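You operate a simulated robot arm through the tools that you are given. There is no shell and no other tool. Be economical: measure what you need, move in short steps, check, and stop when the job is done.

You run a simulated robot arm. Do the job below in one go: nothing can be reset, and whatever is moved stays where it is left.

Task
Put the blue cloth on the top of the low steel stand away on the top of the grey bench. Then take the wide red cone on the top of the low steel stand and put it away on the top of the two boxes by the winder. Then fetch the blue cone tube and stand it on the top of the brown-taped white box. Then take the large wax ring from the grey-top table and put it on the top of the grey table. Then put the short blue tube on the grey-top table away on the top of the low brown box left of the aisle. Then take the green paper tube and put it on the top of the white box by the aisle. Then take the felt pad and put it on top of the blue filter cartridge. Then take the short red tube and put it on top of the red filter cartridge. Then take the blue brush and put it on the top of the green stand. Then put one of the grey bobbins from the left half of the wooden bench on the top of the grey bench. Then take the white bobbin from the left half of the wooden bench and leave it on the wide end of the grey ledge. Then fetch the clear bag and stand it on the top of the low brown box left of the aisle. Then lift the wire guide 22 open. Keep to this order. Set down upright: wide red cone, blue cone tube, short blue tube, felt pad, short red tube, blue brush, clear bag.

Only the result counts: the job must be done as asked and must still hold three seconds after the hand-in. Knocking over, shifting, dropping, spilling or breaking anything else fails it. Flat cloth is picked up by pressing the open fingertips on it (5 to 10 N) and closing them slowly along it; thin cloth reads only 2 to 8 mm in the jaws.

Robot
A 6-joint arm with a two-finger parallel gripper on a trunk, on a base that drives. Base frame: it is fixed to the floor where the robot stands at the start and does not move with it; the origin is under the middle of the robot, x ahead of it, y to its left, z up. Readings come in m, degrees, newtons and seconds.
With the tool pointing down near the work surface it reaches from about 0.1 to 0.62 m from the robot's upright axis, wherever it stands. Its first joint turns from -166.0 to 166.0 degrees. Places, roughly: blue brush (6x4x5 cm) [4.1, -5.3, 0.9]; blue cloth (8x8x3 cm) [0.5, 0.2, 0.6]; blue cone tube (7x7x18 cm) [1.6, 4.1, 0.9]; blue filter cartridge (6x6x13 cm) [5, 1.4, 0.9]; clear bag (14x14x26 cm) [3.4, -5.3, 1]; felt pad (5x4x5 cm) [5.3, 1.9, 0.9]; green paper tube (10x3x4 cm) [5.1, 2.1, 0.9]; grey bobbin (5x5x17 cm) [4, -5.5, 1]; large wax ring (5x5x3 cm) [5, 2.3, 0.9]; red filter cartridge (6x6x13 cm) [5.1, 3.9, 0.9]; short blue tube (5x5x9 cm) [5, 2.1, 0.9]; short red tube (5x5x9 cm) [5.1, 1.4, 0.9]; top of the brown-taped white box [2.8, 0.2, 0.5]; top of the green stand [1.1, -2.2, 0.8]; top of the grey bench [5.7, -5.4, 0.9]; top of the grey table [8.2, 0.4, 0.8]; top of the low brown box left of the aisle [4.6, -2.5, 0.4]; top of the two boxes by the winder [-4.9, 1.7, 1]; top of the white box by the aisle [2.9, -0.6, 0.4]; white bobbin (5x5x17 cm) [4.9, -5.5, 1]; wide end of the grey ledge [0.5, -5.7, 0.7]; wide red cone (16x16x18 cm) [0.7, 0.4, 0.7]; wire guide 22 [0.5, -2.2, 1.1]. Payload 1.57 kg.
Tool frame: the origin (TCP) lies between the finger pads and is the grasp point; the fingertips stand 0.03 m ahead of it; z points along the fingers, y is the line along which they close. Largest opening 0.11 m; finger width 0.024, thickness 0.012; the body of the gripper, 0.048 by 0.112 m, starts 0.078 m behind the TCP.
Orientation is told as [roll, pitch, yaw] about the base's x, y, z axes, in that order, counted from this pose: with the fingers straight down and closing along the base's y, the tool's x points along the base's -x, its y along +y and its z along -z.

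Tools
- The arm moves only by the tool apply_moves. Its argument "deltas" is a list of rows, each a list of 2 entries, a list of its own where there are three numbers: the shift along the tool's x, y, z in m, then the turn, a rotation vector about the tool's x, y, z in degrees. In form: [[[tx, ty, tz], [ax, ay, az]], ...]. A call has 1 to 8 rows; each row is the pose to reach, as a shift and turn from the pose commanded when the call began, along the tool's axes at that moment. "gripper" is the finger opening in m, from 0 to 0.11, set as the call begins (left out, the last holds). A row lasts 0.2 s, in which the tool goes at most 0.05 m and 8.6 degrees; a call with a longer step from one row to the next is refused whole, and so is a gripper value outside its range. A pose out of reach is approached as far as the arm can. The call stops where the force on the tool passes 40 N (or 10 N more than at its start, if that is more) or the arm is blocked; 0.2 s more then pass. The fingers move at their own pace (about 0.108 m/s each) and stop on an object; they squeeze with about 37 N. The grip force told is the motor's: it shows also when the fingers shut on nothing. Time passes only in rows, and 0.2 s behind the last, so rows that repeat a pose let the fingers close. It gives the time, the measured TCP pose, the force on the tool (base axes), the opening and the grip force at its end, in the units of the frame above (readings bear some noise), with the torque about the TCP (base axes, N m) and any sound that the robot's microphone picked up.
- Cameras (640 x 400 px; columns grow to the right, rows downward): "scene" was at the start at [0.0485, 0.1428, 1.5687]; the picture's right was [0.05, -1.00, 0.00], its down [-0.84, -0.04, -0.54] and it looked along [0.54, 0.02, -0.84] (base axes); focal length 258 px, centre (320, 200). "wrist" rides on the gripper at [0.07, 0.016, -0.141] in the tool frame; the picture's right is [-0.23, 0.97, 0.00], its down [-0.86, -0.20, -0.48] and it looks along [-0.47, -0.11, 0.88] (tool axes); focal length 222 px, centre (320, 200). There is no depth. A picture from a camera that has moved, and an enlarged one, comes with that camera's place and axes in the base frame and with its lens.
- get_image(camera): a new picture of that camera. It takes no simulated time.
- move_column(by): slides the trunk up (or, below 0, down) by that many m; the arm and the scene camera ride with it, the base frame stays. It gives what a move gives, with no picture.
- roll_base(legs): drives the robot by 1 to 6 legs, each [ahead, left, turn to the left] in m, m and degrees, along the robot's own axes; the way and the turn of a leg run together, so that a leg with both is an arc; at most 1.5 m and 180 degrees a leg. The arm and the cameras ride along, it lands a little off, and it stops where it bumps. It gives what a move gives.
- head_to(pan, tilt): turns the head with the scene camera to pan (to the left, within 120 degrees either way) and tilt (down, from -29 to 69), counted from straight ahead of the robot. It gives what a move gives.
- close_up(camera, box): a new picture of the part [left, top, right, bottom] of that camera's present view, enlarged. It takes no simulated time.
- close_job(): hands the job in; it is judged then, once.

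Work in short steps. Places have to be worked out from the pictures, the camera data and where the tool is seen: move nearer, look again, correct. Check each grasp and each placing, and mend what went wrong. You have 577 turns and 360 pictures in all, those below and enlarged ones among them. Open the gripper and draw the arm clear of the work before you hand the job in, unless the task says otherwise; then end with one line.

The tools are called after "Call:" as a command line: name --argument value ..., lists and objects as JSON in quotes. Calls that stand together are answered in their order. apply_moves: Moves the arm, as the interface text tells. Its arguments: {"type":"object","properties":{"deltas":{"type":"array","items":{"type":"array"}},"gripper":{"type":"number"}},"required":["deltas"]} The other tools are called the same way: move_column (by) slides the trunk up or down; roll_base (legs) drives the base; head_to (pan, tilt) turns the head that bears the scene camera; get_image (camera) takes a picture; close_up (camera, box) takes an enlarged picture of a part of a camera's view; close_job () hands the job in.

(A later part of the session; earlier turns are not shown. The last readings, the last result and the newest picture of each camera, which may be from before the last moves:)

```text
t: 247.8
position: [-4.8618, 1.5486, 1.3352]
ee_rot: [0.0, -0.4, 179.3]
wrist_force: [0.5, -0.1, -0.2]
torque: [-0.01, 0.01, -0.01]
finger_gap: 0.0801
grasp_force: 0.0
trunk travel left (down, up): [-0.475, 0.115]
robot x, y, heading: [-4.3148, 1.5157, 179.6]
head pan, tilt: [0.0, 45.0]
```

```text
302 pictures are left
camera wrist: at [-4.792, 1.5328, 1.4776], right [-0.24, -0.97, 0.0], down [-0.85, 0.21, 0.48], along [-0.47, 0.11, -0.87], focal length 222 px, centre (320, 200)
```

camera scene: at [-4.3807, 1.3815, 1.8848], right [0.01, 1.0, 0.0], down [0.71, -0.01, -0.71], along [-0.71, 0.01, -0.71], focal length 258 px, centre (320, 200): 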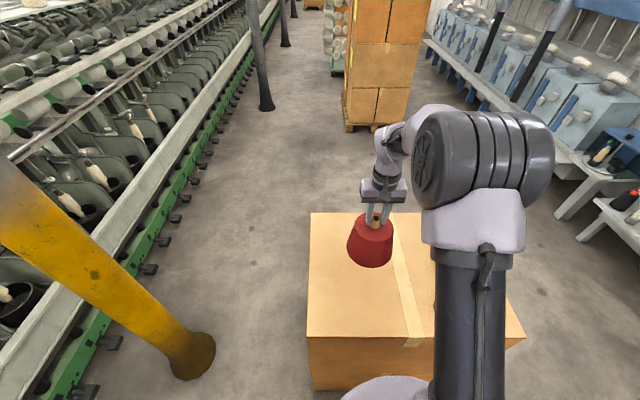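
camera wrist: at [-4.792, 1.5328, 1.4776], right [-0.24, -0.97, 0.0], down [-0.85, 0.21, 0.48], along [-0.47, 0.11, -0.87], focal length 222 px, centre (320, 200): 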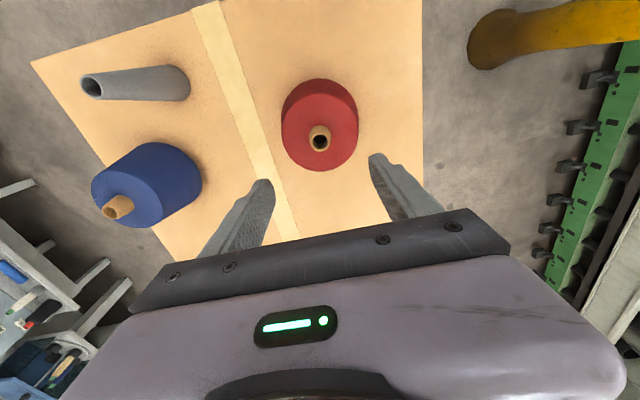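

The cone stands upright. Now tuck and retrace the route toward the north wall bench for the blue cone tube.

Call:
apply_moves --deltas '[[[0.04, 0.015, 0], [0, 0, 0]], [[0.08, 0.03, 0], [0, 0, 0]], [[0.12, 0.045, 0], [0, 0, 0]], [[0.16, 0.06, 0], [0, 0, 0]], [[0.2, 0.075, 0], [0, 0, 0]], [[0.24, 0.085, 0], [0, 0, 0]], [[0.26, 0.09, 0], [0, 0, 0]]]'

Call:
roll_base --legs '[[-0.58, 0, 0.4], [0, -0.75, 0], [0, -0.76, 0], [-0.6, 0, 0]]'

```text
t: 249.4
position: [-4.6007, 1.4584, 1.3334]
ee_rot: [0.0, -0.4, 179.3]
wrist_force: [-1.0, -0.5, 0.6]
torque: [0.02, 0.01, 0.01]
finger_gap: 0.08
grasp_force: 0.1
trunk travel left (down, up): [-0.475, 0.115]
robot x, y, heading: [-4.3147, 1.5196, 179.3]
head pan, tilt: [0.0, 45.0]
```

```text
t: 262.9
position: [-3.4556, 2.9558, 1.3336]
ee_rot: [0.1, -0.5, -178.0]
wrist_force: [0.7, -0.6, 0.4]
torque: [0.01, -0.01, 0.0]
finger_gap: 0.0803
grasp_force: 0.1
trunk travel left (down, up): [-0.475, 0.115]
robot x, y, heading: [-3.1707, 3.0293, -177.8]
head pan, tilt: [0.0, 45.0]
```

Call:
roll_base --legs '[[0, 0, -2.2], [-0.85, 0, 0], [-0.8, 0, 0], [0, 0.65, 0], [0, 0.66, 0]]'

```text
t: 278.2
position: [-1.7971, 1.6488, 1.3337]
ee_rot: [0.0, -0.4, -179.1]
wrist_force: [0.3, -0.8, 0.1]
torque: [0.03, -0.01, -0.02]
finger_gap: 0.08
grasp_force: 0.0
trunk travel left (down, up): [-0.475, 0.115]
robot x, y, heading: [-1.5105, 1.7224, -179.0]
head pan, tilt: [0.0, 45.0]
```

Call:
roll_base --legs '[[0, 0, -1], [-1.4, 0, 0], [0, 0, -90]]'

Call:
head_to --pan -20 --tilt 30

Call:
get_image --camera "scene"

```text
t: 289.4
position: [-0.172, 2.0032, 1.3329]
ee_rot: [-0.1, -0.4, 88.9]
wrist_force: [0.1, -0.9, -0.3]
torque: [0.02, 0.03, 0.02]
finger_gap: 0.0801
grasp_force: 0.2
trunk travel left (down, up): [-0.475, 0.115]
robot x, y, heading: [-0.1137, 1.7169, 89.0]
head pan, tilt: [0.0, 45.0]
```

```text
t: 290.2
position: [-0.1718, 2.0031, 1.3334]
ee_rot: [0.1, -0.6, 89.0]
wrist_force: [0.0, 0.7, 0.9]
torque: [0.0, 0.01, -0.01]
finger_gap: 0.0798
grasp_force: 0.1
trunk travel left (down, up): [-0.475, 0.115]
robot x, y, heading: [-0.1108, 1.7164, 89.3]
head pan, tilt: [-20.0, 30.0]
```

```text
301 pictures are left
camera scene: at [-0.2197, 1.7802, 1.9075], right [0.93, -0.36, 0.0], down [-0.18, -0.47, -0.87], along [0.31, 0.81, -0.5], focal length 258 px, centre (320, 200)
```

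scene: 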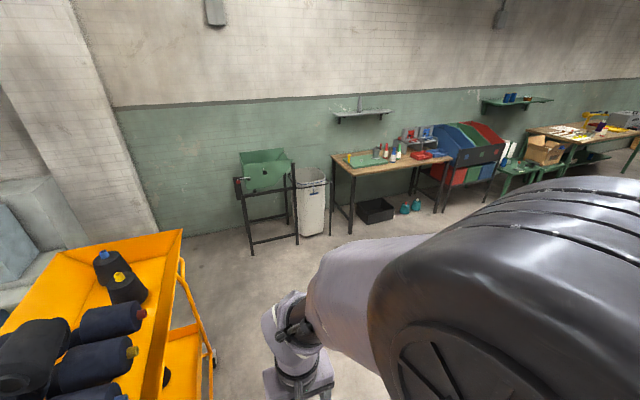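

Call:
head_to --pan -75 --tilt 35

Call:
get_image --camera "scene"

```text
t: 291.5
position: [-0.1722, 2.0027, 1.3342]
ee_rot: [-0.1, -0.5, 89.1]
wrist_force: [0.9, 0.1, 0.2]
torque: [-0.04, -0.03, -0.02]
finger_gap: 0.0799
grasp_force: 0.1
trunk travel left (down, up): [-0.475, 0.115]
robot x, y, heading: [-0.1145, 1.7133, 89.2]
head pan, tilt: [-75.0, 35.0]
```

```text
300 pictures are left
camera scene: at [-0.1665, 1.7171, 1.8997], right [0.24, -0.97, 0.0], down [-0.56, -0.14, -0.82], along [0.79, 0.2, -0.57], focal length 258 px, centre (320, 200)
```

scene: 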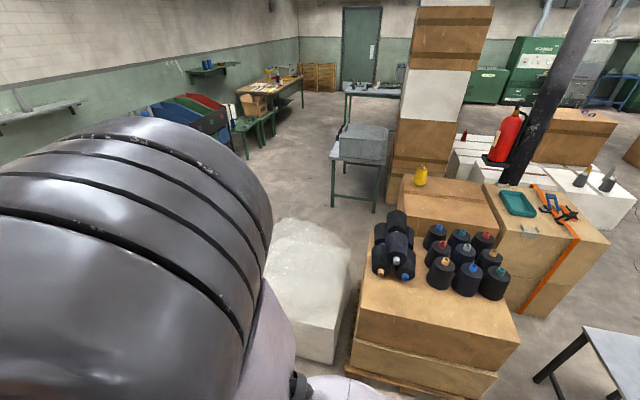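

The bag bundle ends at y≈2.5. I drive north to y≈3.3, then east to the bench.

Call:
roll_base --legs '[[0.8, 0, 0.8], [0.8, 0, 0], [0, -0.85, 0], [0, -0.85, 0]]'

Call:
head_to --pan 0 --tilt 40

Call:
get_image --camera "scene"

Call:
get_image --camera "wrist"

```text
t: 307.8
position: [1.5542, 3.5564, 1.334]
ee_rot: [0.0, -0.5, 87.7]
wrist_force: [0.3, -0.6, -0.1]
torque: [0.02, 0.01, 0.01]
finger_gap: 0.08
grasp_force: 0.0
trunk travel left (down, up): [-0.475, 0.115]
robot x, y, heading: [1.6047, 3.2691, 87.6]
head pan, tilt: [-75.0, 35.0]
```

```text
t: 309.3
position: [1.5551, 3.557, 1.3345]
ee_rot: [0.1, -0.5, 87.7]
wrist_force: [0.2, -0.4, -0.2]
torque: [-0.01, 0.0, -0.01]
finger_gap: 0.08
grasp_force: 0.1
trunk travel left (down, up): [-0.475, 0.115]
robot x, y, heading: [1.6088, 3.2652, 87.8]
head pan, tilt: [0.0, 40.0]
```

```text
299 pictures are left
camera scene: at [1.4704, 3.3376, 1.8922], right [1.0, -0.04, 0.0], down [-0.03, -0.64, -0.77], along [0.03, 0.77, -0.64], focal length 258 px, centre (320, 200)
```

scene: 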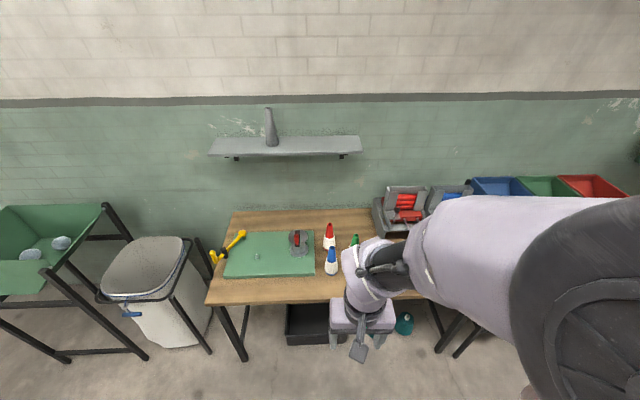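

```text
298 pictures are left
camera wrist: at [1.5345, 3.4878, 1.4756], right [-0.96, 0.27, 0.0], down [0.23, 0.84, 0.49], along [0.13, 0.47, -0.87], focal length 222 px, centre (320, 200)
```

wrist: 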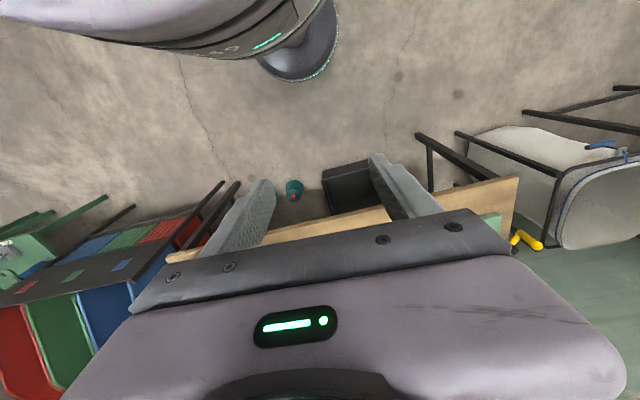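

Call:
close_up --camera "scene" --box '[280, 200, 440, 300]'

```text
4.00 times, centred on (360, 250) of scene
camera zoom: at [1.4704, 3.3376, 1.8922], right [1.0, -0.04, 0.0], down [-0.03, -0.64, -0.77], along [0.03, 0.77, -0.64], focal length 1031 px, centre (160, 0)
```

zoom: 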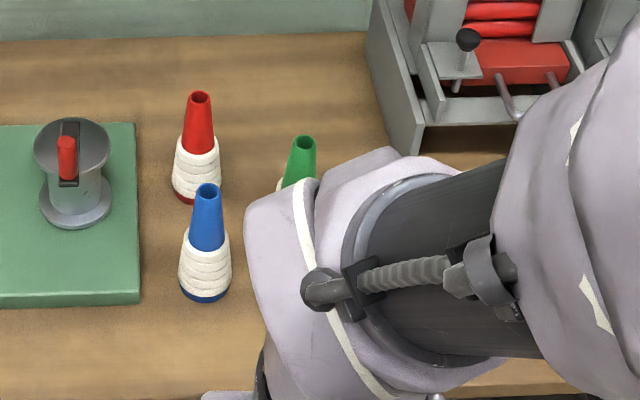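

The blue cone tube stands at (1.554, 4.095), top z≈0.98, bench ≈0.80. I roll up and lower the trunk.

Call:
roll_base --legs '[[0.33, 0, 2.2]]'

Call:
move_column --by -0.2

Call:
get_image --camera "wrist"

Call:
get_image --camera "scene"

```text
t: 311.5
position: [1.5518, 3.8854, 1.3336]
ee_rot: [-0.1, -0.5, 89.7]
wrist_force: [0.0, 0.9, 0.0]
torque: [0.01, -0.02, 0.0]
finger_gap: 0.0801
grasp_force: 0.1
trunk travel left (down, up): [-0.475, 0.115]
robot x, y, heading: [1.615, 3.5958, 89.7]
head pan, tilt: [0.0, 40.0]
```

```text
t: 313.7
position: [1.5515, 3.8854, 1.134]
ee_rot: [0.0, -0.5, 89.7]
wrist_force: [-0.2, -0.5, 0.3]
torque: [-0.04, 0.0, 0.03]
finger_gap: 0.08
grasp_force: 0.0
trunk travel left (down, up): [-0.275, 0.315]
robot x, y, heading: [1.619, 3.5999, 89.8]
head pan, tilt: [0.0, 40.0]
```

```text
296 pictures are left
camera wrist: at [1.5342, 3.815, 1.2757], right [-0.97, 0.23, 0.0], down [0.2, 0.85, 0.49], along [0.11, 0.47, -0.87], focal length 222 px, centre (320, 200)
```

wrist: 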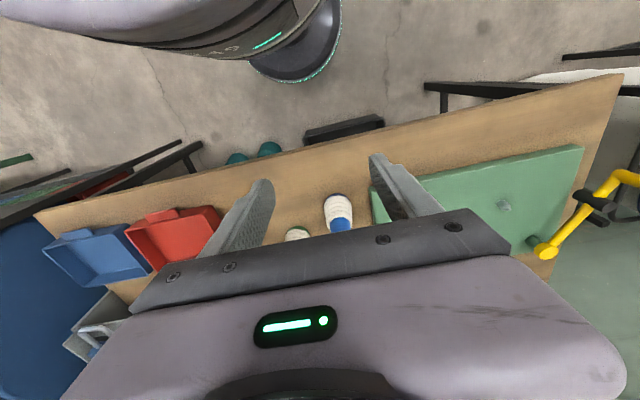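

```text
295 pictures are left
camera scene: at [1.4753, 3.6627, 1.6923], right [1.0, 0.0, 0.0], down [0.0, -0.64, -0.77], along [0.0, 0.77, -0.64], focal length 258 px, centre (320, 200)
```

scene: 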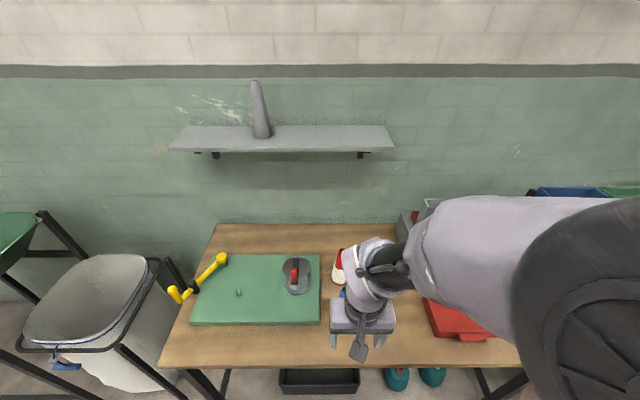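

Call:
apply_moves --deltas '[[[-0.04, 0, 0], [0, 0, 0]], [[-0.08, 0, 0], [0, 0, 0]], [[-0.12, 0, 0], [0, 0, 0]], [[-0.16, 0, 0], [0, 0, 0]], [[-0.195, 0, 0.03], [0, 0, 0]], [[-0.195, 0, 0.06], [0, 0, 0]], [[-0.195, 0, 0.06], [0, 0, 0]]]'

Call:
close_up --camera "wrist" --box '[200, 80, 440, 230]'

Call:
close_up --camera "scene" --box '[260, 200, 420, 320]'

```text
t: 315.3
position: [1.5513, 4.0812, 1.076]
ee_rot: [0.0, -0.5, 89.6]
wrist_force: [-0.6, 1.0, 1.0]
torque: [0.01, 0.03, -0.03]
finger_gap: 0.0798
grasp_force: 0.0
trunk travel left (down, up): [-0.275, 0.315]
robot x, y, heading: [1.6167, 3.5984, 89.7]
head pan, tilt: [0.0, 40.0]
```

```text
2.67 times, centred on (320, 155) of wrist
camera zoom: at [1.5348, 4.0112, 1.2173], right [-0.97, 0.23, 0.0], down [0.2, 0.85, 0.49], along [0.11, 0.47, -0.87], focal length 592 px, centre (320, 320)
```

zoom: 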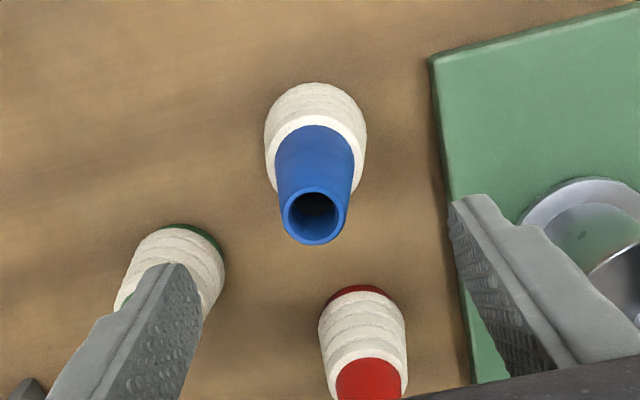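

```text
3.33 times, centred on (340, 260) of scene
camera zoom: at [1.4753, 3.6628, 1.6922], right [1.0, 0.0, 0.0], down [0.0, -0.64, -0.77], along [0.0, 0.77, -0.64], focal length 859 px, centre (253, 0)
```

zoom: 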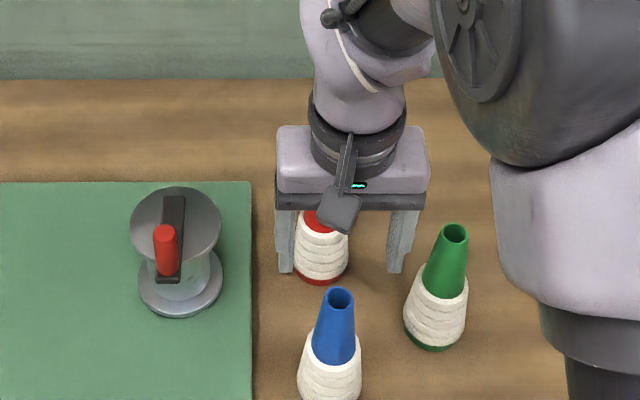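

Aligned: tube axis at (1.554, 4.091). I narrow the fingers to 5 cm and descend.

Call:
apply_moves --deltas '[[[-0.01, -0.002, 0.02], [0, 0, 0]], [[-0.01, -0.002, 0.045], [0, 0, 0]], [[-0.01, -0.002, 0.07], [0, 0, 0]], [[-0.01, -0.002, 0.095], [0, 0, 0]], [[-0.01, -0.002, 0.118], [0, 0, 0]], [[-0.01, -0.002, 0.13], [0, 0, 0]], [[-0.01, -0.002, 0.13], [0, 0, 0]]]' --gripper 0.052

Call:
close_up --camera "wrist" --box '[200, 80, 440, 230]'

```text
t: 316.9
position: [1.5545, 4.0916, 0.9464]
ee_rot: [0.0, -0.4, 89.7]
wrist_force: [0.4, 0.2, -0.1]
torque: [0.01, -0.01, -0.03]
finger_gap: 0.0521
grasp_force: 0.1
trunk travel left (down, up): [-0.275, 0.315]
robot x, y, heading: [1.6171, 3.5964, 89.8]
head pan, tilt: [0.0, 40.0]
```

```text
2.67 times, centred on (320, 155) of wrist
camera zoom: at [1.5367, 4.0213, 1.0873], right [-0.97, 0.23, 0.0], down [0.2, 0.85, 0.49], along [0.11, 0.47, -0.87], focal length 592 px, centre (320, 320)
```

zoom: 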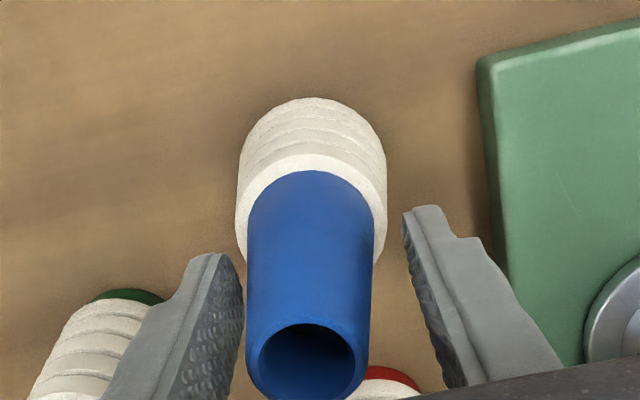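

Call:
apply_moves --deltas '[[[0, -0.002, 0], [0, 0, 0]], [[0, -0.002, 0], [0, 0, 0]], [[0, -0.002, 0], [0, 0, 0]], [[0, -0.002, 0], [0, 0, 0]]]' --gripper 0.0

Call:
apply_moves --deltas '[[[0, 0, -0.004], [0, 0, 0]], [[0, 0, -0.012], [0, 0, 0]], [[0, 0, -0.025], [0, 0, 0]], [[0, 0, -0.045], [0, 0, 0]], [[0, 0, -0.07], [0, 0, 0]], [[0, 0, -0.1], [0, 0, 0]]]'

Call:
close_up --camera "wrist" --box '[200, 80, 440, 230]'

```text
t: 317.9
position: [1.5572, 4.092, 0.9451]
ee_rot: [-0.1, -0.4, 89.8]
wrist_force: [-1.0, 0.5, 0.0]
torque: [-0.01, 0.01, 0.01]
finger_gap: 0.0374
grasp_force: 36.5
trunk travel left (down, up): [-0.275, 0.315]
robot x, y, heading: [1.6166, 3.5952, 89.9]
head pan, tilt: [0.0, 40.0]
```

```text
t: 319.3
position: [1.5565, 4.0898, 1.0456]
ee_rot: [0.0, -0.4, 89.6]
wrist_force: [-0.7, -0.3, -0.1]
torque: [0.03, 0.0, -0.01]
finger_gap: 0.0376
grasp_force: 36.6
trunk travel left (down, up): [-0.275, 0.315]
robot x, y, heading: [1.6157, 3.5941, 89.9]
head pan, tilt: [0.0, 40.0]
```

```text
2.67 times, centred on (320, 155) of wrist
camera zoom: at [1.5393, 4.0192, 1.1875], right [-0.97, 0.23, 0.0], down [0.2, 0.85, 0.49], along [0.11, 0.47, -0.87], focal length 592 px, centre (320, 320)
```

zoom: 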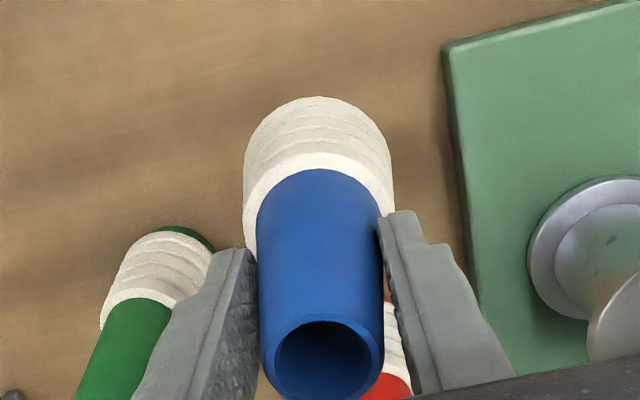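

Held. I lift, tuck, and drive toward the brown-taped white box by the known route.

Call:
apply_moves --deltas '[[[0, 0, -0.03], [0, 0, 0]], [[0, 0, -0.065], [0, 0, 0]], [[0, 0, -0.1], [0, 0, 0]], [[0.03, 0, -0.12], [0, 0, 0]], [[0.07, 0, -0.12], [0, 0, 0]], [[0.11, 0, -0.12], [0, 0, 0]], [[0.155, 0, -0.12], [0, 0, 0]], [[0.2, 0, -0.12], [0, 0, 0]]]'

Call:
roll_base --legs '[[-0.3, 0, 0], [0, 0.86, 0], [0, 0.86, 0], [-0.8, 0, 0], [-0.8, 0, 0]]'

Call:
get_image --camera "wrist"

```text
t: 321.1
position: [1.5552, 3.8878, 1.1616]
ee_rot: [0.0, -0.6, 89.5]
wrist_force: [0.5, -0.3, 0.3]
torque: [0.06, 0.01, 0.01]
finger_gap: 0.0375
grasp_force: 37.1
trunk travel left (down, up): [-0.275, 0.315]
robot x, y, heading: [1.6162, 3.596, 89.8]
head pan, tilt: [0.0, 40.0]
```

```text
t: 339.2
position: [-0.1788, 2.0166, 1.1617]
ee_rot: [-0.1, -0.4, 90.6]
wrist_force: [0.1, 0.3, -0.1]
torque: [0.01, 0.01, -0.02]
finger_gap: 0.0371
grasp_force: 36.8
trunk travel left (down, up): [-0.275, 0.315]
robot x, y, heading: [-0.1118, 1.7241, 90.3]
head pan, tilt: [0.0, 40.0]
```

```text
290 pictures are left
camera wrist: at [-0.1941, 1.9464, 1.3038], right [-0.98, 0.22, 0.0], down [0.19, 0.85, 0.49], along [0.1, 0.47, -0.87], focal length 222 px, centre (320, 200)
```

wrist: 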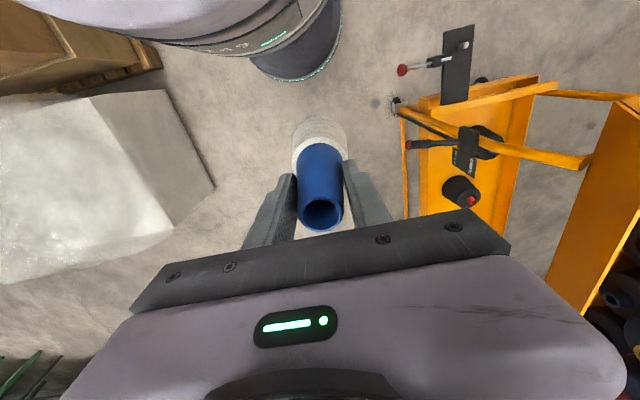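

Call:
roll_base --legs '[[-1.2, 0, 0], [-1.25, 0, 0], [0, 0, -90], [1.2, 0, 0], [1.1, 0, 0]]'

Call:
head_to --pan 10 --tilt 40

Call:
get_image --camera "scene"

Call:
get_image --camera "wrist"

```text
t: 366.0
position: [2.5082, -0.6756, 1.1615]
ee_rot: [0.0, -0.4, -1.1]
wrist_force: [-0.2, 0.7, -1.2]
torque: [0.02, 0.0, 0.01]
finger_gap: 0.0368
grasp_force: 36.8
trunk travel left (down, up): [-0.275, 0.315]
robot x, y, heading: [2.2169, -0.7321, -1.1]
head pan, tilt: [0.0, 40.0]
```

```text
t: 366.7
position: [2.5075, -0.6748, 1.1611]
ee_rot: [0.0, -0.3, -1.1]
wrist_force: [-0.4, -0.2, 0.5]
torque: [-0.02, 0.0, -0.01]
finger_gap: 0.0367
grasp_force: 37.2
trunk travel left (down, up): [-0.275, 0.315]
robot x, y, heading: [2.2133, -0.7309, -1.0]
head pan, tilt: [10.0, 40.0]
```

```text
289 pictures are left
camera scene: at [2.2812, -0.5859, 1.6936], right [0.08, -1.0, 0.0], down [-0.63, -0.05, -0.78], along [0.77, 0.06, -0.63], focal length 258 px, centre (320, 200)
```

scene: 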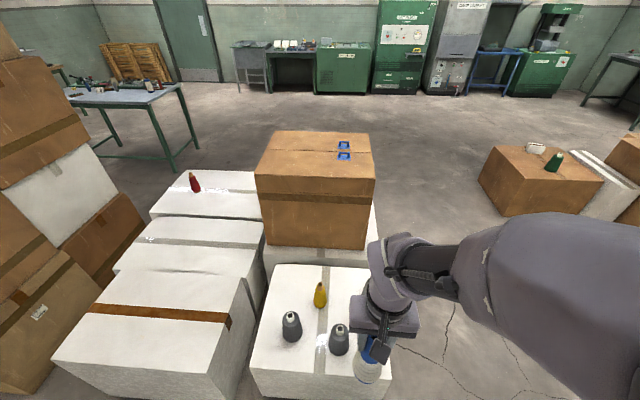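

```text
288 pictures are left
camera wrist: at [2.4366, -0.6569, 1.3035], right [0.25, 0.97, 0.0], down [0.85, -0.22, 0.48], along [0.47, -0.12, -0.87], focal length 222 px, centre (320, 200)
```

wrist: 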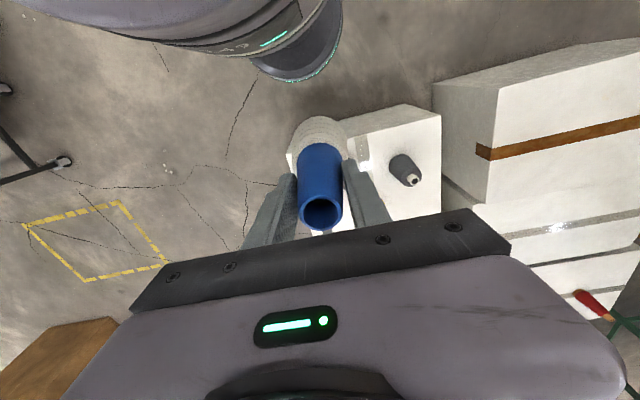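

The box top spans x 2.58–3.04, y −0.13–0.60. I slide left to be in front of it.

Call:
roll_base --legs '[[0.07, 0.7, 1]]'

Call:
move_column --by -0.15

Call:
apply_moves --deltas '[[[-0.03, 0.01, 0], [0, 0, 0]], [[-0.06, 0.03, 0.01], [0, 0, 0]], [[-0.09, 0.05, 0.03], [0, 0, 0]], [[-0.12, 0.07, 0.06], [0, 0, 0]], [[-0.15, 0.08, 0.09], [0, 0, 0]], [[-0.18, 0.09, 0.12], [0, 0, 0]], [[-0.2, 0.1, 0.15], [0, 0, 0]]]'

Call:
get_image --camera "wrist"

Call:
get_image --camera "scene"

```text
t: 370.5
position: [2.5787, 0.0194, 1.1616]
ee_rot: [-0.1, -0.6, 0.5]
wrist_force: [0.7, 0.6, -0.1]
torque: [-0.02, -0.02, -0.02]
finger_gap: 0.0369
grasp_force: 36.9
trunk travel left (down, up): [-0.275, 0.315]
robot x, y, heading: [2.2845, -0.0473, 0.7]
head pan, tilt: [10.0, 40.0]
```

```text
t: 372.2
position: [2.5793, 0.0181, 1.0125]
ee_rot: [-0.1, -0.5, 0.5]
wrist_force: [-0.5, 0.0, -0.7]
torque: [0.01, 0.01, 0.03]
finger_gap: 0.0369
grasp_force: 37.4
trunk travel left (down, up): [-0.125, 0.465]
robot x, y, heading: [2.286, -0.0514, 0.7]
head pan, tilt: [10.0, 40.0]
```

```text
t: 373.8
position: [2.778, 0.1195, 0.8637]
ee_rot: [-0.1, -0.4, 0.6]
wrist_force: [0.6, -1.2, -0.5]
torque: [-0.01, -0.01, 0.02]
finger_gap: 0.0368
grasp_force: 36.9
trunk travel left (down, up): [-0.125, 0.465]
robot x, y, heading: [2.2865, -0.0447, 0.4]
head pan, tilt: [10.0, 40.0]
```

```text
287 pictures are left
camera wrist: at [2.7066, 0.1348, 1.0042], right [0.22, 0.98, 0.0], down [0.85, -0.19, 0.48], along [0.47, -0.1, -0.87], focal length 222 px, centre (320, 200)
```

wrist: 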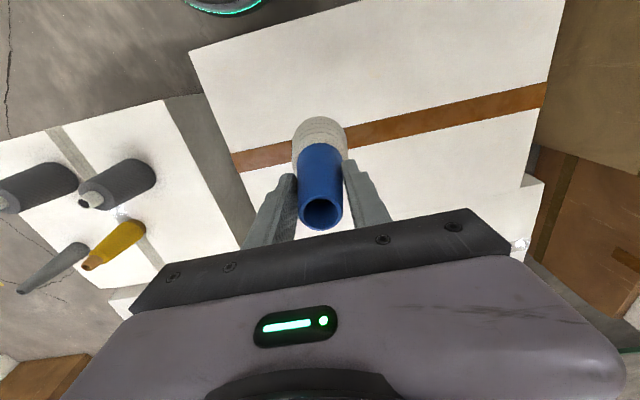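

```text
286 pictures are left
camera scene: at [2.3484, 0.1086, 1.5421], right [0.18, -0.98, 0.0], down [-0.63, -0.12, -0.77], along [0.75, 0.14, -0.64], focal length 258 px, centre (320, 200)
```

scene: 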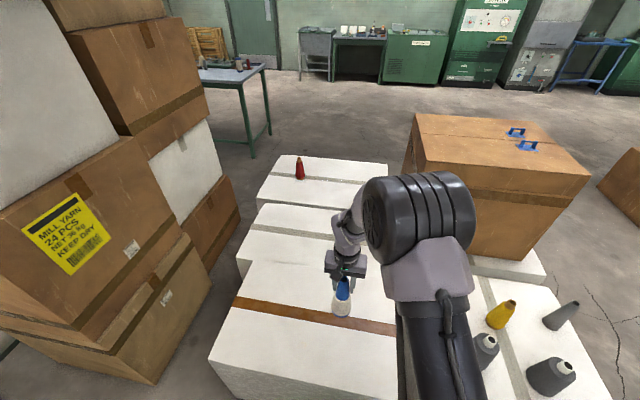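

Call:
apply_moves --deltas '[[[0, 0, 0.03], [0, 0, 0]], [[0, 0, 0.065], [0, 0, 0]], [[0, 0, 0.1], [0, 0, 0]], [[0, 0, 0.135], [0, 0, 0]], [[0, 0, 0.165], [0, 0, 0]], [[0, 0, 0.185], [0, 0, 0]], [[0, 0, 0.19], [0, 0, 0]]]'

Call:
apply_moves --deltas '[[[0, 0, 0.004], [0, 0, 0]], [[0, 0, 0.008], [0, 0, 0]], [[0, 0, 0.012], [0, 0, 0]], [[0, 0, 0.016], [0, 0, 0]], [[0, 0, 0.016], [0, 0, 0]]]'

```text
t: 375.4
position: [2.7802, 0.1207, 0.6737]
ee_rot: [0.0, -0.5, 0.5]
wrist_force: [0.1, 0.2, -0.1]
torque: [0.02, -0.02, 0.0]
finger_gap: 0.0366
grasp_force: 36.9
trunk travel left (down, up): [-0.125, 0.465]
robot x, y, heading: [2.2871, -0.0483, 0.6]
head pan, tilt: [10.0, 40.0]
```

```text
t: 376.6
position: [2.7794, 0.1205, 0.6576]
ee_rot: [0.0, -0.5, 0.4]
wrist_force: [0.6, -0.4, -0.4]
torque: [-0.01, -0.01, 0.0]
finger_gap: 0.0368
grasp_force: 36.5
trunk travel left (down, up): [-0.125, 0.465]
robot x, y, heading: [2.2877, -0.0488, 0.8]
head pan, tilt: [10.0, 40.0]
```

Call:
apply_moves --deltas '[[[0, 0, 0.003], [0, 0, 0]], [[0, 0, 0.006], [0, 0, 0]], [[0, 0, 0.009], [0, 0, 0]], [[0, 0, 0.012], [0, 0, 0]], [[0, 0, 0.012], [0, 0, 0]]]'

```text
t: 377.8
position: [2.7805, 0.1209, 0.6477]
ee_rot: [0.2, -0.6, 0.5]
wrist_force: [-2.4, -2.7, 38.2]
torque: [-0.1, -0.07, -0.09]
finger_gap: 0.0369
grasp_force: 36.4
trunk travel left (down, up): [-0.125, 0.465]
robot x, y, heading: [2.2893, -0.0474, 0.3]
head pan, tilt: [10.0, 40.0]
```

Touched down at TCP 0.648. Ease off, open, and rise.

Call:
apply_moves --deltas '[[[0, 0, -0.003], [0, 0, 0]], [[0, 0, -0.003], [0, 0, 0]]]'

Call:
apply_moves --deltas '[[[0, 0, 0], [0, 0, 0]], [[0, 0, 0], [0, 0, 0]], [[0, 0, 0], [0, 0, 0]]]' --gripper 0.07

Call:
apply_moves --deltas '[[[0, 0, -0.02], [0, 0, 0]], [[0, 0, -0.05], [0, 0, 0]], [[0, 0, -0.09], [0, 0, 0]], [[0, 0, -0.13], [0, 0, 0]], [[0, 0, -0.17], [0, 0, 0]], [[0, 0, -0.21], [0, 0, 0]]]'

Call:
get_image --camera "wrist"

```text
t: 378.4
position: [2.7798, 0.1207, 0.6482]
ee_rot: [-0.1, -0.3, 0.4]
wrist_force: [1.0, -0.2, 3.2]
torque: [0.07, -0.23, 0.02]
finger_gap: 0.037
grasp_force: 37.1
trunk travel left (down, up): [-0.125, 0.465]
robot x, y, heading: [2.2845, -0.0493, 0.9]
head pan, tilt: [10.0, 40.0]
```

```text
t: 379.2
position: [2.7804, 0.1205, 0.6491]
ee_rot: [0.0, -0.4, 0.5]
wrist_force: [-0.2, 0.1, -0.3]
torque: [-0.01, -0.01, 0.02]
finger_gap: 0.07
grasp_force: 0.0
trunk travel left (down, up): [-0.125, 0.465]
robot x, y, heading: [2.2858, -0.0453, 0.5]
head pan, tilt: [10.0, 40.0]
```

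```text
t: 380.6
position: [2.777, 0.1207, 0.8605]
ee_rot: [0.1, -0.5, 0.5]
wrist_force: [0.7, -0.2, 0.8]
torque: [0.01, -0.01, 0.0]
finger_gap: 0.0699
grasp_force: 0.1
trunk travel left (down, up): [-0.125, 0.465]
robot x, y, heading: [2.2879, -0.0468, 0.5]
head pan, tilt: [10.0, 40.0]
```

```text
285 pictures are left
camera wrist: at [2.7066, 0.1379, 1.0019], right [0.22, 0.98, 0.0], down [0.85, -0.19, 0.49], along [0.47, -0.1, -0.87], focal length 222 px, centre (320, 200)
```

wrist: 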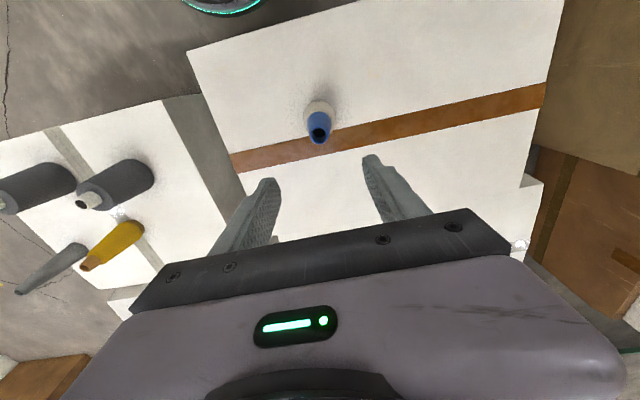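

Blue cone tube stands on the box. Next the wax ring: tuck and drive around to the grey-top table in the east.

Call:
apply_moves --deltas '[[[0.03, -0.01, -0.02], [0, 0, 0]], [[0.06, -0.03, -0.04], [0, 0, 0]], [[0.09, -0.05, -0.06], [0, 0, 0]], [[0.12, -0.07, -0.08], [0, 0, 0]], [[0.15, -0.08, -0.1], [0, 0, 0]], [[0.18, -0.09, -0.12], [0, 0, 0]], [[0.2, -0.1, -0.15], [0, 0, 0]]]'

Call:
move_column --by 0.15

Call:
roll_base --legs '[[-0.05, -0.65, 0], [0, -0.65, -0.5], [1.2, 0, 0], [1.2, 0, 0]]'

Call:
head_to --pan 60 --tilt 25

Call:
get_image --camera "scene"

Call:
head_to --pan 0 --tilt 25

Call:
get_image --camera "scene"

```text
t: 382.2
position: [2.5768, 0.0191, 1.0058]
ee_rot: [0.0, -0.4, 0.5]
wrist_force: [0.7, 0.4, 0.2]
torque: [-0.04, -0.03, 0.01]
finger_gap: 0.0703
grasp_force: 0.0
trunk travel left (down, up): [-0.125, 0.465]
robot x, y, heading: [2.2843, -0.0448, 0.8]
head pan, tilt: [10.0, 40.0]
```

```text
t: 384.0
position: [2.5777, 0.0186, 1.1571]
ee_rot: [0.0, -0.5, 0.5]
wrist_force: [0.5, -0.1, 0.5]
torque: [-0.03, 0.02, -0.01]
finger_gap: 0.07
grasp_force: 0.1
trunk travel left (down, up): [-0.275, 0.315]
robot x, y, heading: [2.2879, -0.0473, 0.8]
head pan, tilt: [10.0, 40.0]
```

```text
t: 402.2
position: [4.9391, -1.2845, 1.1555]
ee_rot: [0.1, -0.4, 0.1]
wrist_force: [-0.7, 0.2, -0.8]
torque: [0.0, 0.04, -0.02]
finger_gap: 0.0699
grasp_force: 0.1
trunk travel left (down, up): [-0.275, 0.315]
robot x, y, heading: [4.646, -1.346, 0.4]
head pan, tilt: [10.0, 40.0]
```

```text
t: 403.4
position: [4.9388, -1.2833, 1.1576]
ee_rot: [0.1, -0.6, 0.1]
wrist_force: [0.2, -0.7, 0.0]
torque: [0.0, 0.02, 0.0]
finger_gap: 0.0702
grasp_force: 0.2
trunk travel left (down, up): [-0.275, 0.315]
robot x, y, heading: [4.6498, -1.3487, 0.1]
head pan, tilt: [60.0, 25.0]
```

```text
284 pictures are left
camera scene: at [4.6721, -1.1283, 1.7155], right [0.87, -0.5, 0.0], down [-0.21, -0.37, -0.91], along [0.45, 0.79, -0.42], focal length 258 px, centre (320, 200)
```

scene: 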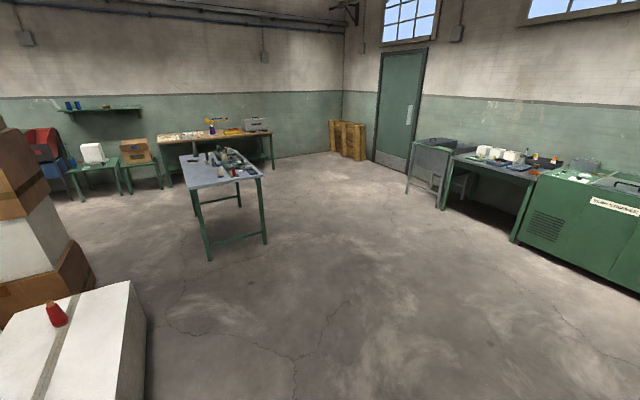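

```text
t: 404.7
position: [4.9386, -1.2835, 1.1574]
ee_rot: [0.0, -0.4, 0.1]
wrist_force: [0.7, -0.3, -0.5]
torque: [-0.03, 0.03, -0.01]
finger_gap: 0.0701
grasp_force: 0.0
trunk travel left (down, up): [-0.275, 0.315]
robot x, y, heading: [4.6506, -1.3459, 0.3]
head pan, tilt: [0.0, 25.0]
```

```text
283 pictures are left
camera scene: at [4.7183, -1.2079, 1.7155], right [0.0, -1.0, 0.0], down [-0.42, 0.0, -0.91], along [0.91, 0.0, -0.42], focal length 258 px, centre (320, 200)
```

scene: 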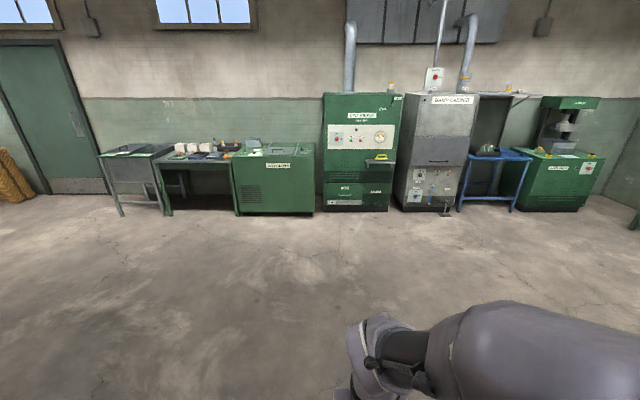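

The grey-top table spans x 4.72–5.4, y 1.3–2.55. I drive up its west side.

Call:
roll_base --legs '[[-0.26, 1.2, 0], [0, 1.2, 0], [0, 1.15, 0]]'

Call:
head_to --pan -10 --tilt 45

Call:
get_image --camera "scene"

Call:
get_image --camera "wrist"

```text
t: 410.3
position: [4.6851, -0.1547, 1.1565]
ee_rot: [0.1, -0.5, 0.8]
wrist_force: [0.0, -0.4, 0.4]
torque: [0.02, 0.02, 0.05]
finger_gap: 0.0699
grasp_force: 0.0
trunk travel left (down, up): [-0.275, 0.315]
robot x, y, heading: [4.3948, -0.2229, 0.9]
head pan, tilt: [0.0, 25.0]
stopped in leg 1: the robot was blocked; the commanded pose is now the measured one
```

```text
t: 411.1
position: [4.6853, -0.1541, 1.1565]
ee_rot: [0.0, -0.6, 0.8]
wrist_force: [0.3, 0.0, 1.2]
torque: [0.0, -0.01, -0.01]
finger_gap: 0.0702
grasp_force: 0.0
trunk travel left (down, up): [-0.275, 0.315]
robot x, y, heading: [4.3924, -0.2257, 1.0]
head pan, tilt: [-10.0, 45.0]
```

```text
282 pictures are left
camera scene: at [4.451, -0.0956, 1.685], right [-0.16, -0.99, 0.0], down [-0.7, 0.11, -0.71], along [0.7, -0.11, -0.71], focal length 258 px, centre (320, 200)
```

scene: 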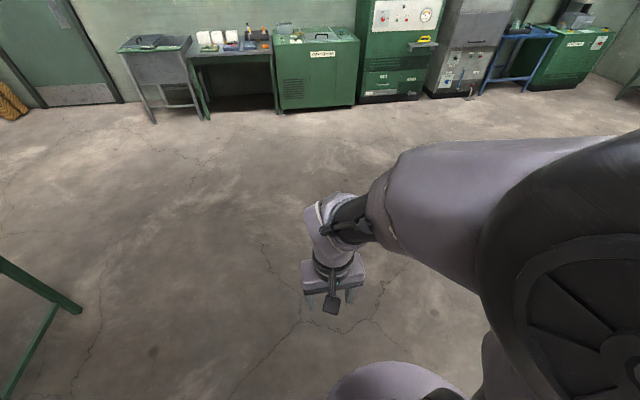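

```text
281 pictures are left
camera wrist: at [4.613, -0.138, 1.2989], right [0.21, 0.98, 0.0], down [0.85, -0.19, 0.49], along [0.47, -0.1, -0.87], focal length 222 px, centre (320, 200)
```

wrist: 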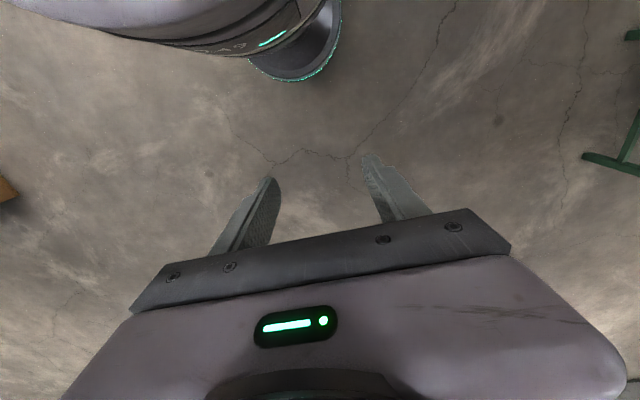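

I bumped into something, probably the white box row on my left. Let me look.

Call:
head_to --pan 110 --tilt 50

Call:
get_image --camera "scene"

```text
t: 413.1
position: [4.6841, -0.1537, 1.1563]
ee_rot: [0.1, -0.4, 0.8]
wrist_force: [-1.0, -0.2, -0.4]
torque: [0.02, -0.02, -0.02]
finger_gap: 0.07
grasp_force: 0.1
trunk travel left (down, up): [-0.275, 0.315]
robot x, y, heading: [4.3909, -0.2232, 1.0]
head pan, tilt: [110.0, 50.0]
```

```text
280 pictures are left
camera scene: at [4.4512, -0.0787, 1.6837], right [0.05, -1.0, 0.0], down [-0.72, -0.03, -0.7], along [0.7, 0.03, -0.72], focal length 258 px, centre (320, 200)
```

scene: 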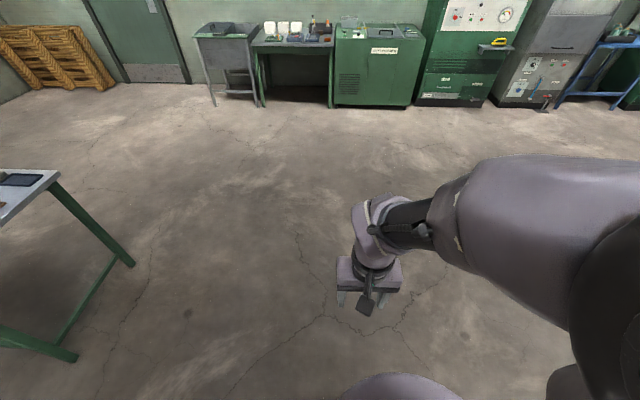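

Call:
get_image --camera "scene"

```text
279 pictures are left
camera scene: at [4.4512, -0.0787, 1.6837], right [0.05, -1.0, 0.0], down [-0.72, -0.03, -0.7], along [0.7, 0.03, -0.72], focal length 258 px, centre (320, 200)
```

scene: 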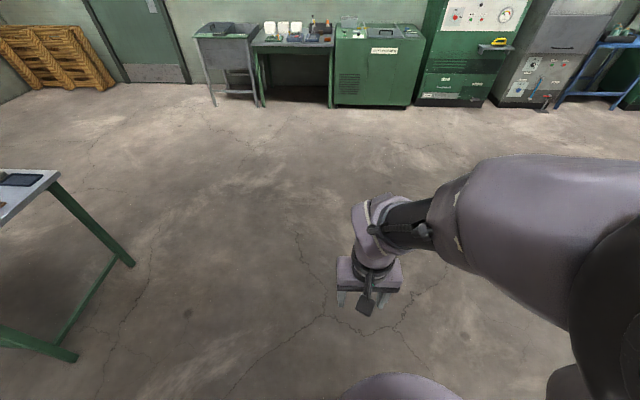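

Call:
head_to --pan 100 --tilt 40

Call:
get_image --camera "scene"

```text
t: 413.9
position: [4.6846, -0.1551, 1.1554]
ee_rot: [0.0, -0.4, 1.0]
wrist_force: [-0.1, 0.8, -0.9]
torque: [0.02, 0.01, -0.01]
finger_gap: 0.0703
grasp_force: 0.2
trunk travel left (down, up): [-0.275, 0.315]
robot x, y, heading: [4.3945, -0.2201, 0.8]
head pan, tilt: [100.0, 40.0]
```

```text
278 pictures are left
camera scene: at [4.4551, -0.0742, 1.6917], right [0.1, -1.0, 0.0], down [-0.64, -0.06, -0.76], along [0.76, 0.07, -0.65], focal length 258 px, centre (320, 200)
```

scene: 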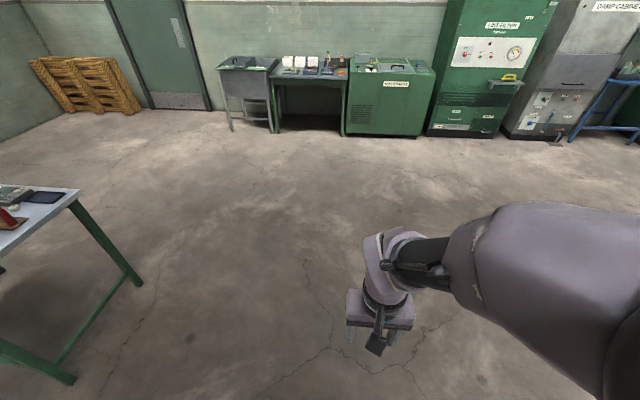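

The head seems to lag behind its reading. I let some time pass and look again.

Call:
apply_moves --deltas '[[[0, 0, 0], [0, 0, 0]], [[0, 0, 0], [0, 0, 0]], [[0, 0, 0], [0, 0, 0]], [[0, 0, 0], [0, 0, 0]], [[0, 0, 0], [0, 0, 0]], [[0, 0, 0], [0, 0, 0]], [[0, 0, 0], [0, 0, 0]], [[0, 0, 0], [0, 0, 0]]]'

Call:
get_image --camera "scene"

```text
t: 415.6
position: [4.6843, -0.153, 1.1564]
ee_rot: [0.0, -0.5, 0.8]
wrist_force: [-0.8, 0.2, -0.1]
torque: [0.01, 0.0, -0.01]
finger_gap: 0.0701
grasp_force: 0.0
trunk travel left (down, up): [-0.275, 0.315]
robot x, y, heading: [4.3947, -0.2237, 0.8]
head pan, tilt: [100.0, 40.0]
```

```text
277 pictures are left
camera scene: at [4.4541, -0.0663, 1.6921], right [0.19, -0.98, 0.0], down [-0.63, -0.12, -0.77], along [0.75, 0.15, -0.64], focal length 258 px, centre (320, 200)
```

scene: 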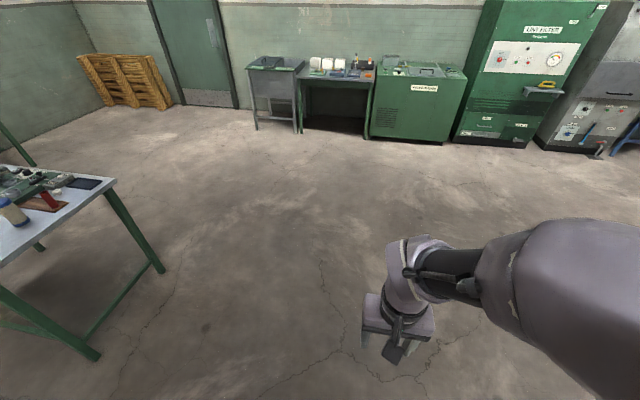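

Call:
roll_base --legs '[[0.25, -0.1, 0]]'

Call:
head_to --pan 110 --tilt 45

Call:
get_image --camera "scene"

```text
t: 417.6
position: [4.9375, -0.2473, 1.1557]
ee_rot: [0.0, -0.3, 1.2]
wrist_force: [0.2, -0.5, -1.0]
torque: [0.0, 0.01, 0.01]
finger_gap: 0.0699
grasp_force: 0.0
trunk travel left (down, up): [-0.275, 0.315]
robot x, y, heading: [4.6443, -0.3165, 1.2]
head pan, tilt: [100.0, 40.0]
```

```text
t: 418.3
position: [4.9358, -0.2475, 1.1539]
ee_rot: [-0.1, 0.0, 1.1]
wrist_force: [-0.7, 0.6, 0.4]
torque: [0.0, -0.01, -0.02]
finger_gap: 0.0702
grasp_force: 0.0
trunk travel left (down, up): [-0.275, 0.315]
robot x, y, heading: [4.6479, -0.317, 1.2]
head pan, tilt: [110.0, 45.0]
```

```text
276 pictures are left
camera scene: at [4.7054, -0.1591, 1.6915], right [0.21, -0.98, 0.0], down [-0.63, -0.14, -0.76], along [0.74, 0.16, -0.65], focal length 258 px, centre (320, 200)
```

scene: 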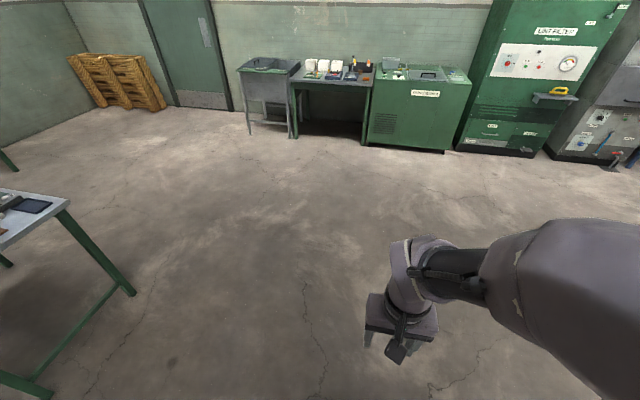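

The head now moves very slowly. I use the base to look: turning left to see the white box row and the table.

Call:
roll_base --legs '[[0, 0, 150]]'

Call:
get_image --camera "scene"

```text
t: 424.7
position: [4.367, -0.2166, 1.1546]
ee_rot: [-0.1, -0.1, 148.0]
wrist_force: [0.2, -0.1, 0.1]
torque: [0.01, 0.06, 0.02]
finger_gap: 0.07
grasp_force: 0.0
trunk travel left (down, up): [-0.275, 0.315]
robot x, y, heading: [4.6446, -0.3167, 148.2]
head pan, tilt: [110.0, 45.0]
```

```text
275 pictures are left
camera scene: at [4.5118, -0.4114, 1.6904], right [0.41, 0.91, 0.0], down [0.6, -0.27, -0.75], along [-0.69, 0.31, -0.66], focal length 258 px, centre (320, 200)
```

scene: 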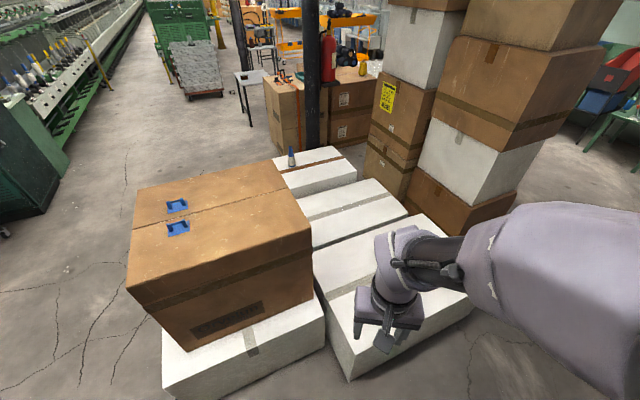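

The box row's corner at (4.18, -0.08) is what I touched (base radius ≈ 0.25); it stayed put. I turn back east and pass with more room.

Call:
roll_base --legs '[[0, 0, -148], [-0.05, 1.1, 0], [-0.17, 1.1, 0], [0, 0.25, 0]]'

Call:
head_to --pan 0 --tilt 50

Call:
get_image --camera "scene"

Call:
get_image --camera "wrist"

```text
t: 438.9
position: [4.9266, 1.1662, 1.1517]
ee_rot: [-0.1, 0.9, -3.9]
wrist_force: [0.3, -0.8, 0.9]
torque: [0.12, 0.01, -0.01]
finger_gap: 0.07
grasp_force: 0.0
trunk travel left (down, up): [-0.275, 0.315]
robot x, y, heading: [4.6293, 1.1226, -3.6]
head pan, tilt: [110.0, 45.0]
stopped in leg 3: the robot was blocked; the commanded pose is now the measured one
```

```text
t: 440.7
position: [4.9263, 1.17, 1.1526]
ee_rot: [-0.1, 0.5, -3.8]
wrist_force: [0.8, -0.5, -0.2]
torque: [0.0, 0.03, 0.0]
finger_gap: 0.0701
grasp_force: 0.0
trunk travel left (down, up): [-0.275, 0.315]
robot x, y, heading: [4.6351, 1.1254, -3.6]
head pan, tilt: [0.0, 50.0]
```

```text
274 pictures are left
camera scene: at [4.7049, 1.2703, 1.69], right [0.05, -1.0, 0.0], down [-0.66, -0.04, -0.75], along [0.75, 0.04, -0.66], focal length 258 px, centre (320, 200)
```

scene: 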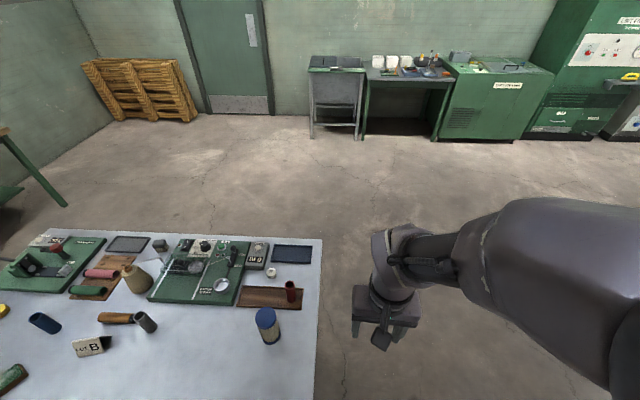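

```text
273 pictures are left
camera wrist: at [4.8582, 1.1913, 1.2962], right [0.29, 0.96, 0.0], down [0.84, -0.25, 0.47], along [0.45, -0.14, -0.88], focal length 222 px, centre (320, 200)
```

wrist: 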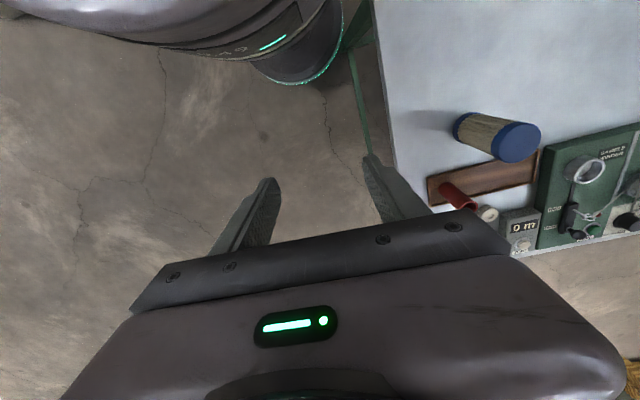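

I drifted off course and touched the table leg; nothing seems displaced. I back away and correct heading.

Call:
roll_base --legs '[[0, -0.15, 0], [0, 0, 3.6]]'

Call:
get_image --camera "scene"

```text
t: 442.6
position: [4.9131, 1.035, 1.1522]
ee_rot: [-0.1, 0.4, -0.5]
wrist_force: [-0.1, 0.7, 0.1]
torque: [-0.01, 0.0, -0.03]
finger_gap: 0.0699
grasp_force: 0.2
trunk travel left (down, up): [-0.275, 0.315]
robot x, y, heading: [4.6264, 0.9763, -0.3]
head pan, tilt: [0.0, 50.0]
```

```text
272 pictures are left
camera scene: at [4.6796, 1.1134, 1.678], right [-0.01, -1.0, 0.0], down [-0.77, 0.0, -0.64], along [0.64, 0.0, -0.77], focal length 258 px, centre (320, 200)
```

scene: 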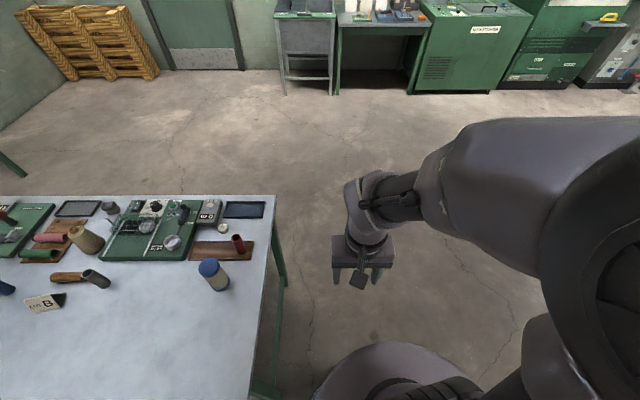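

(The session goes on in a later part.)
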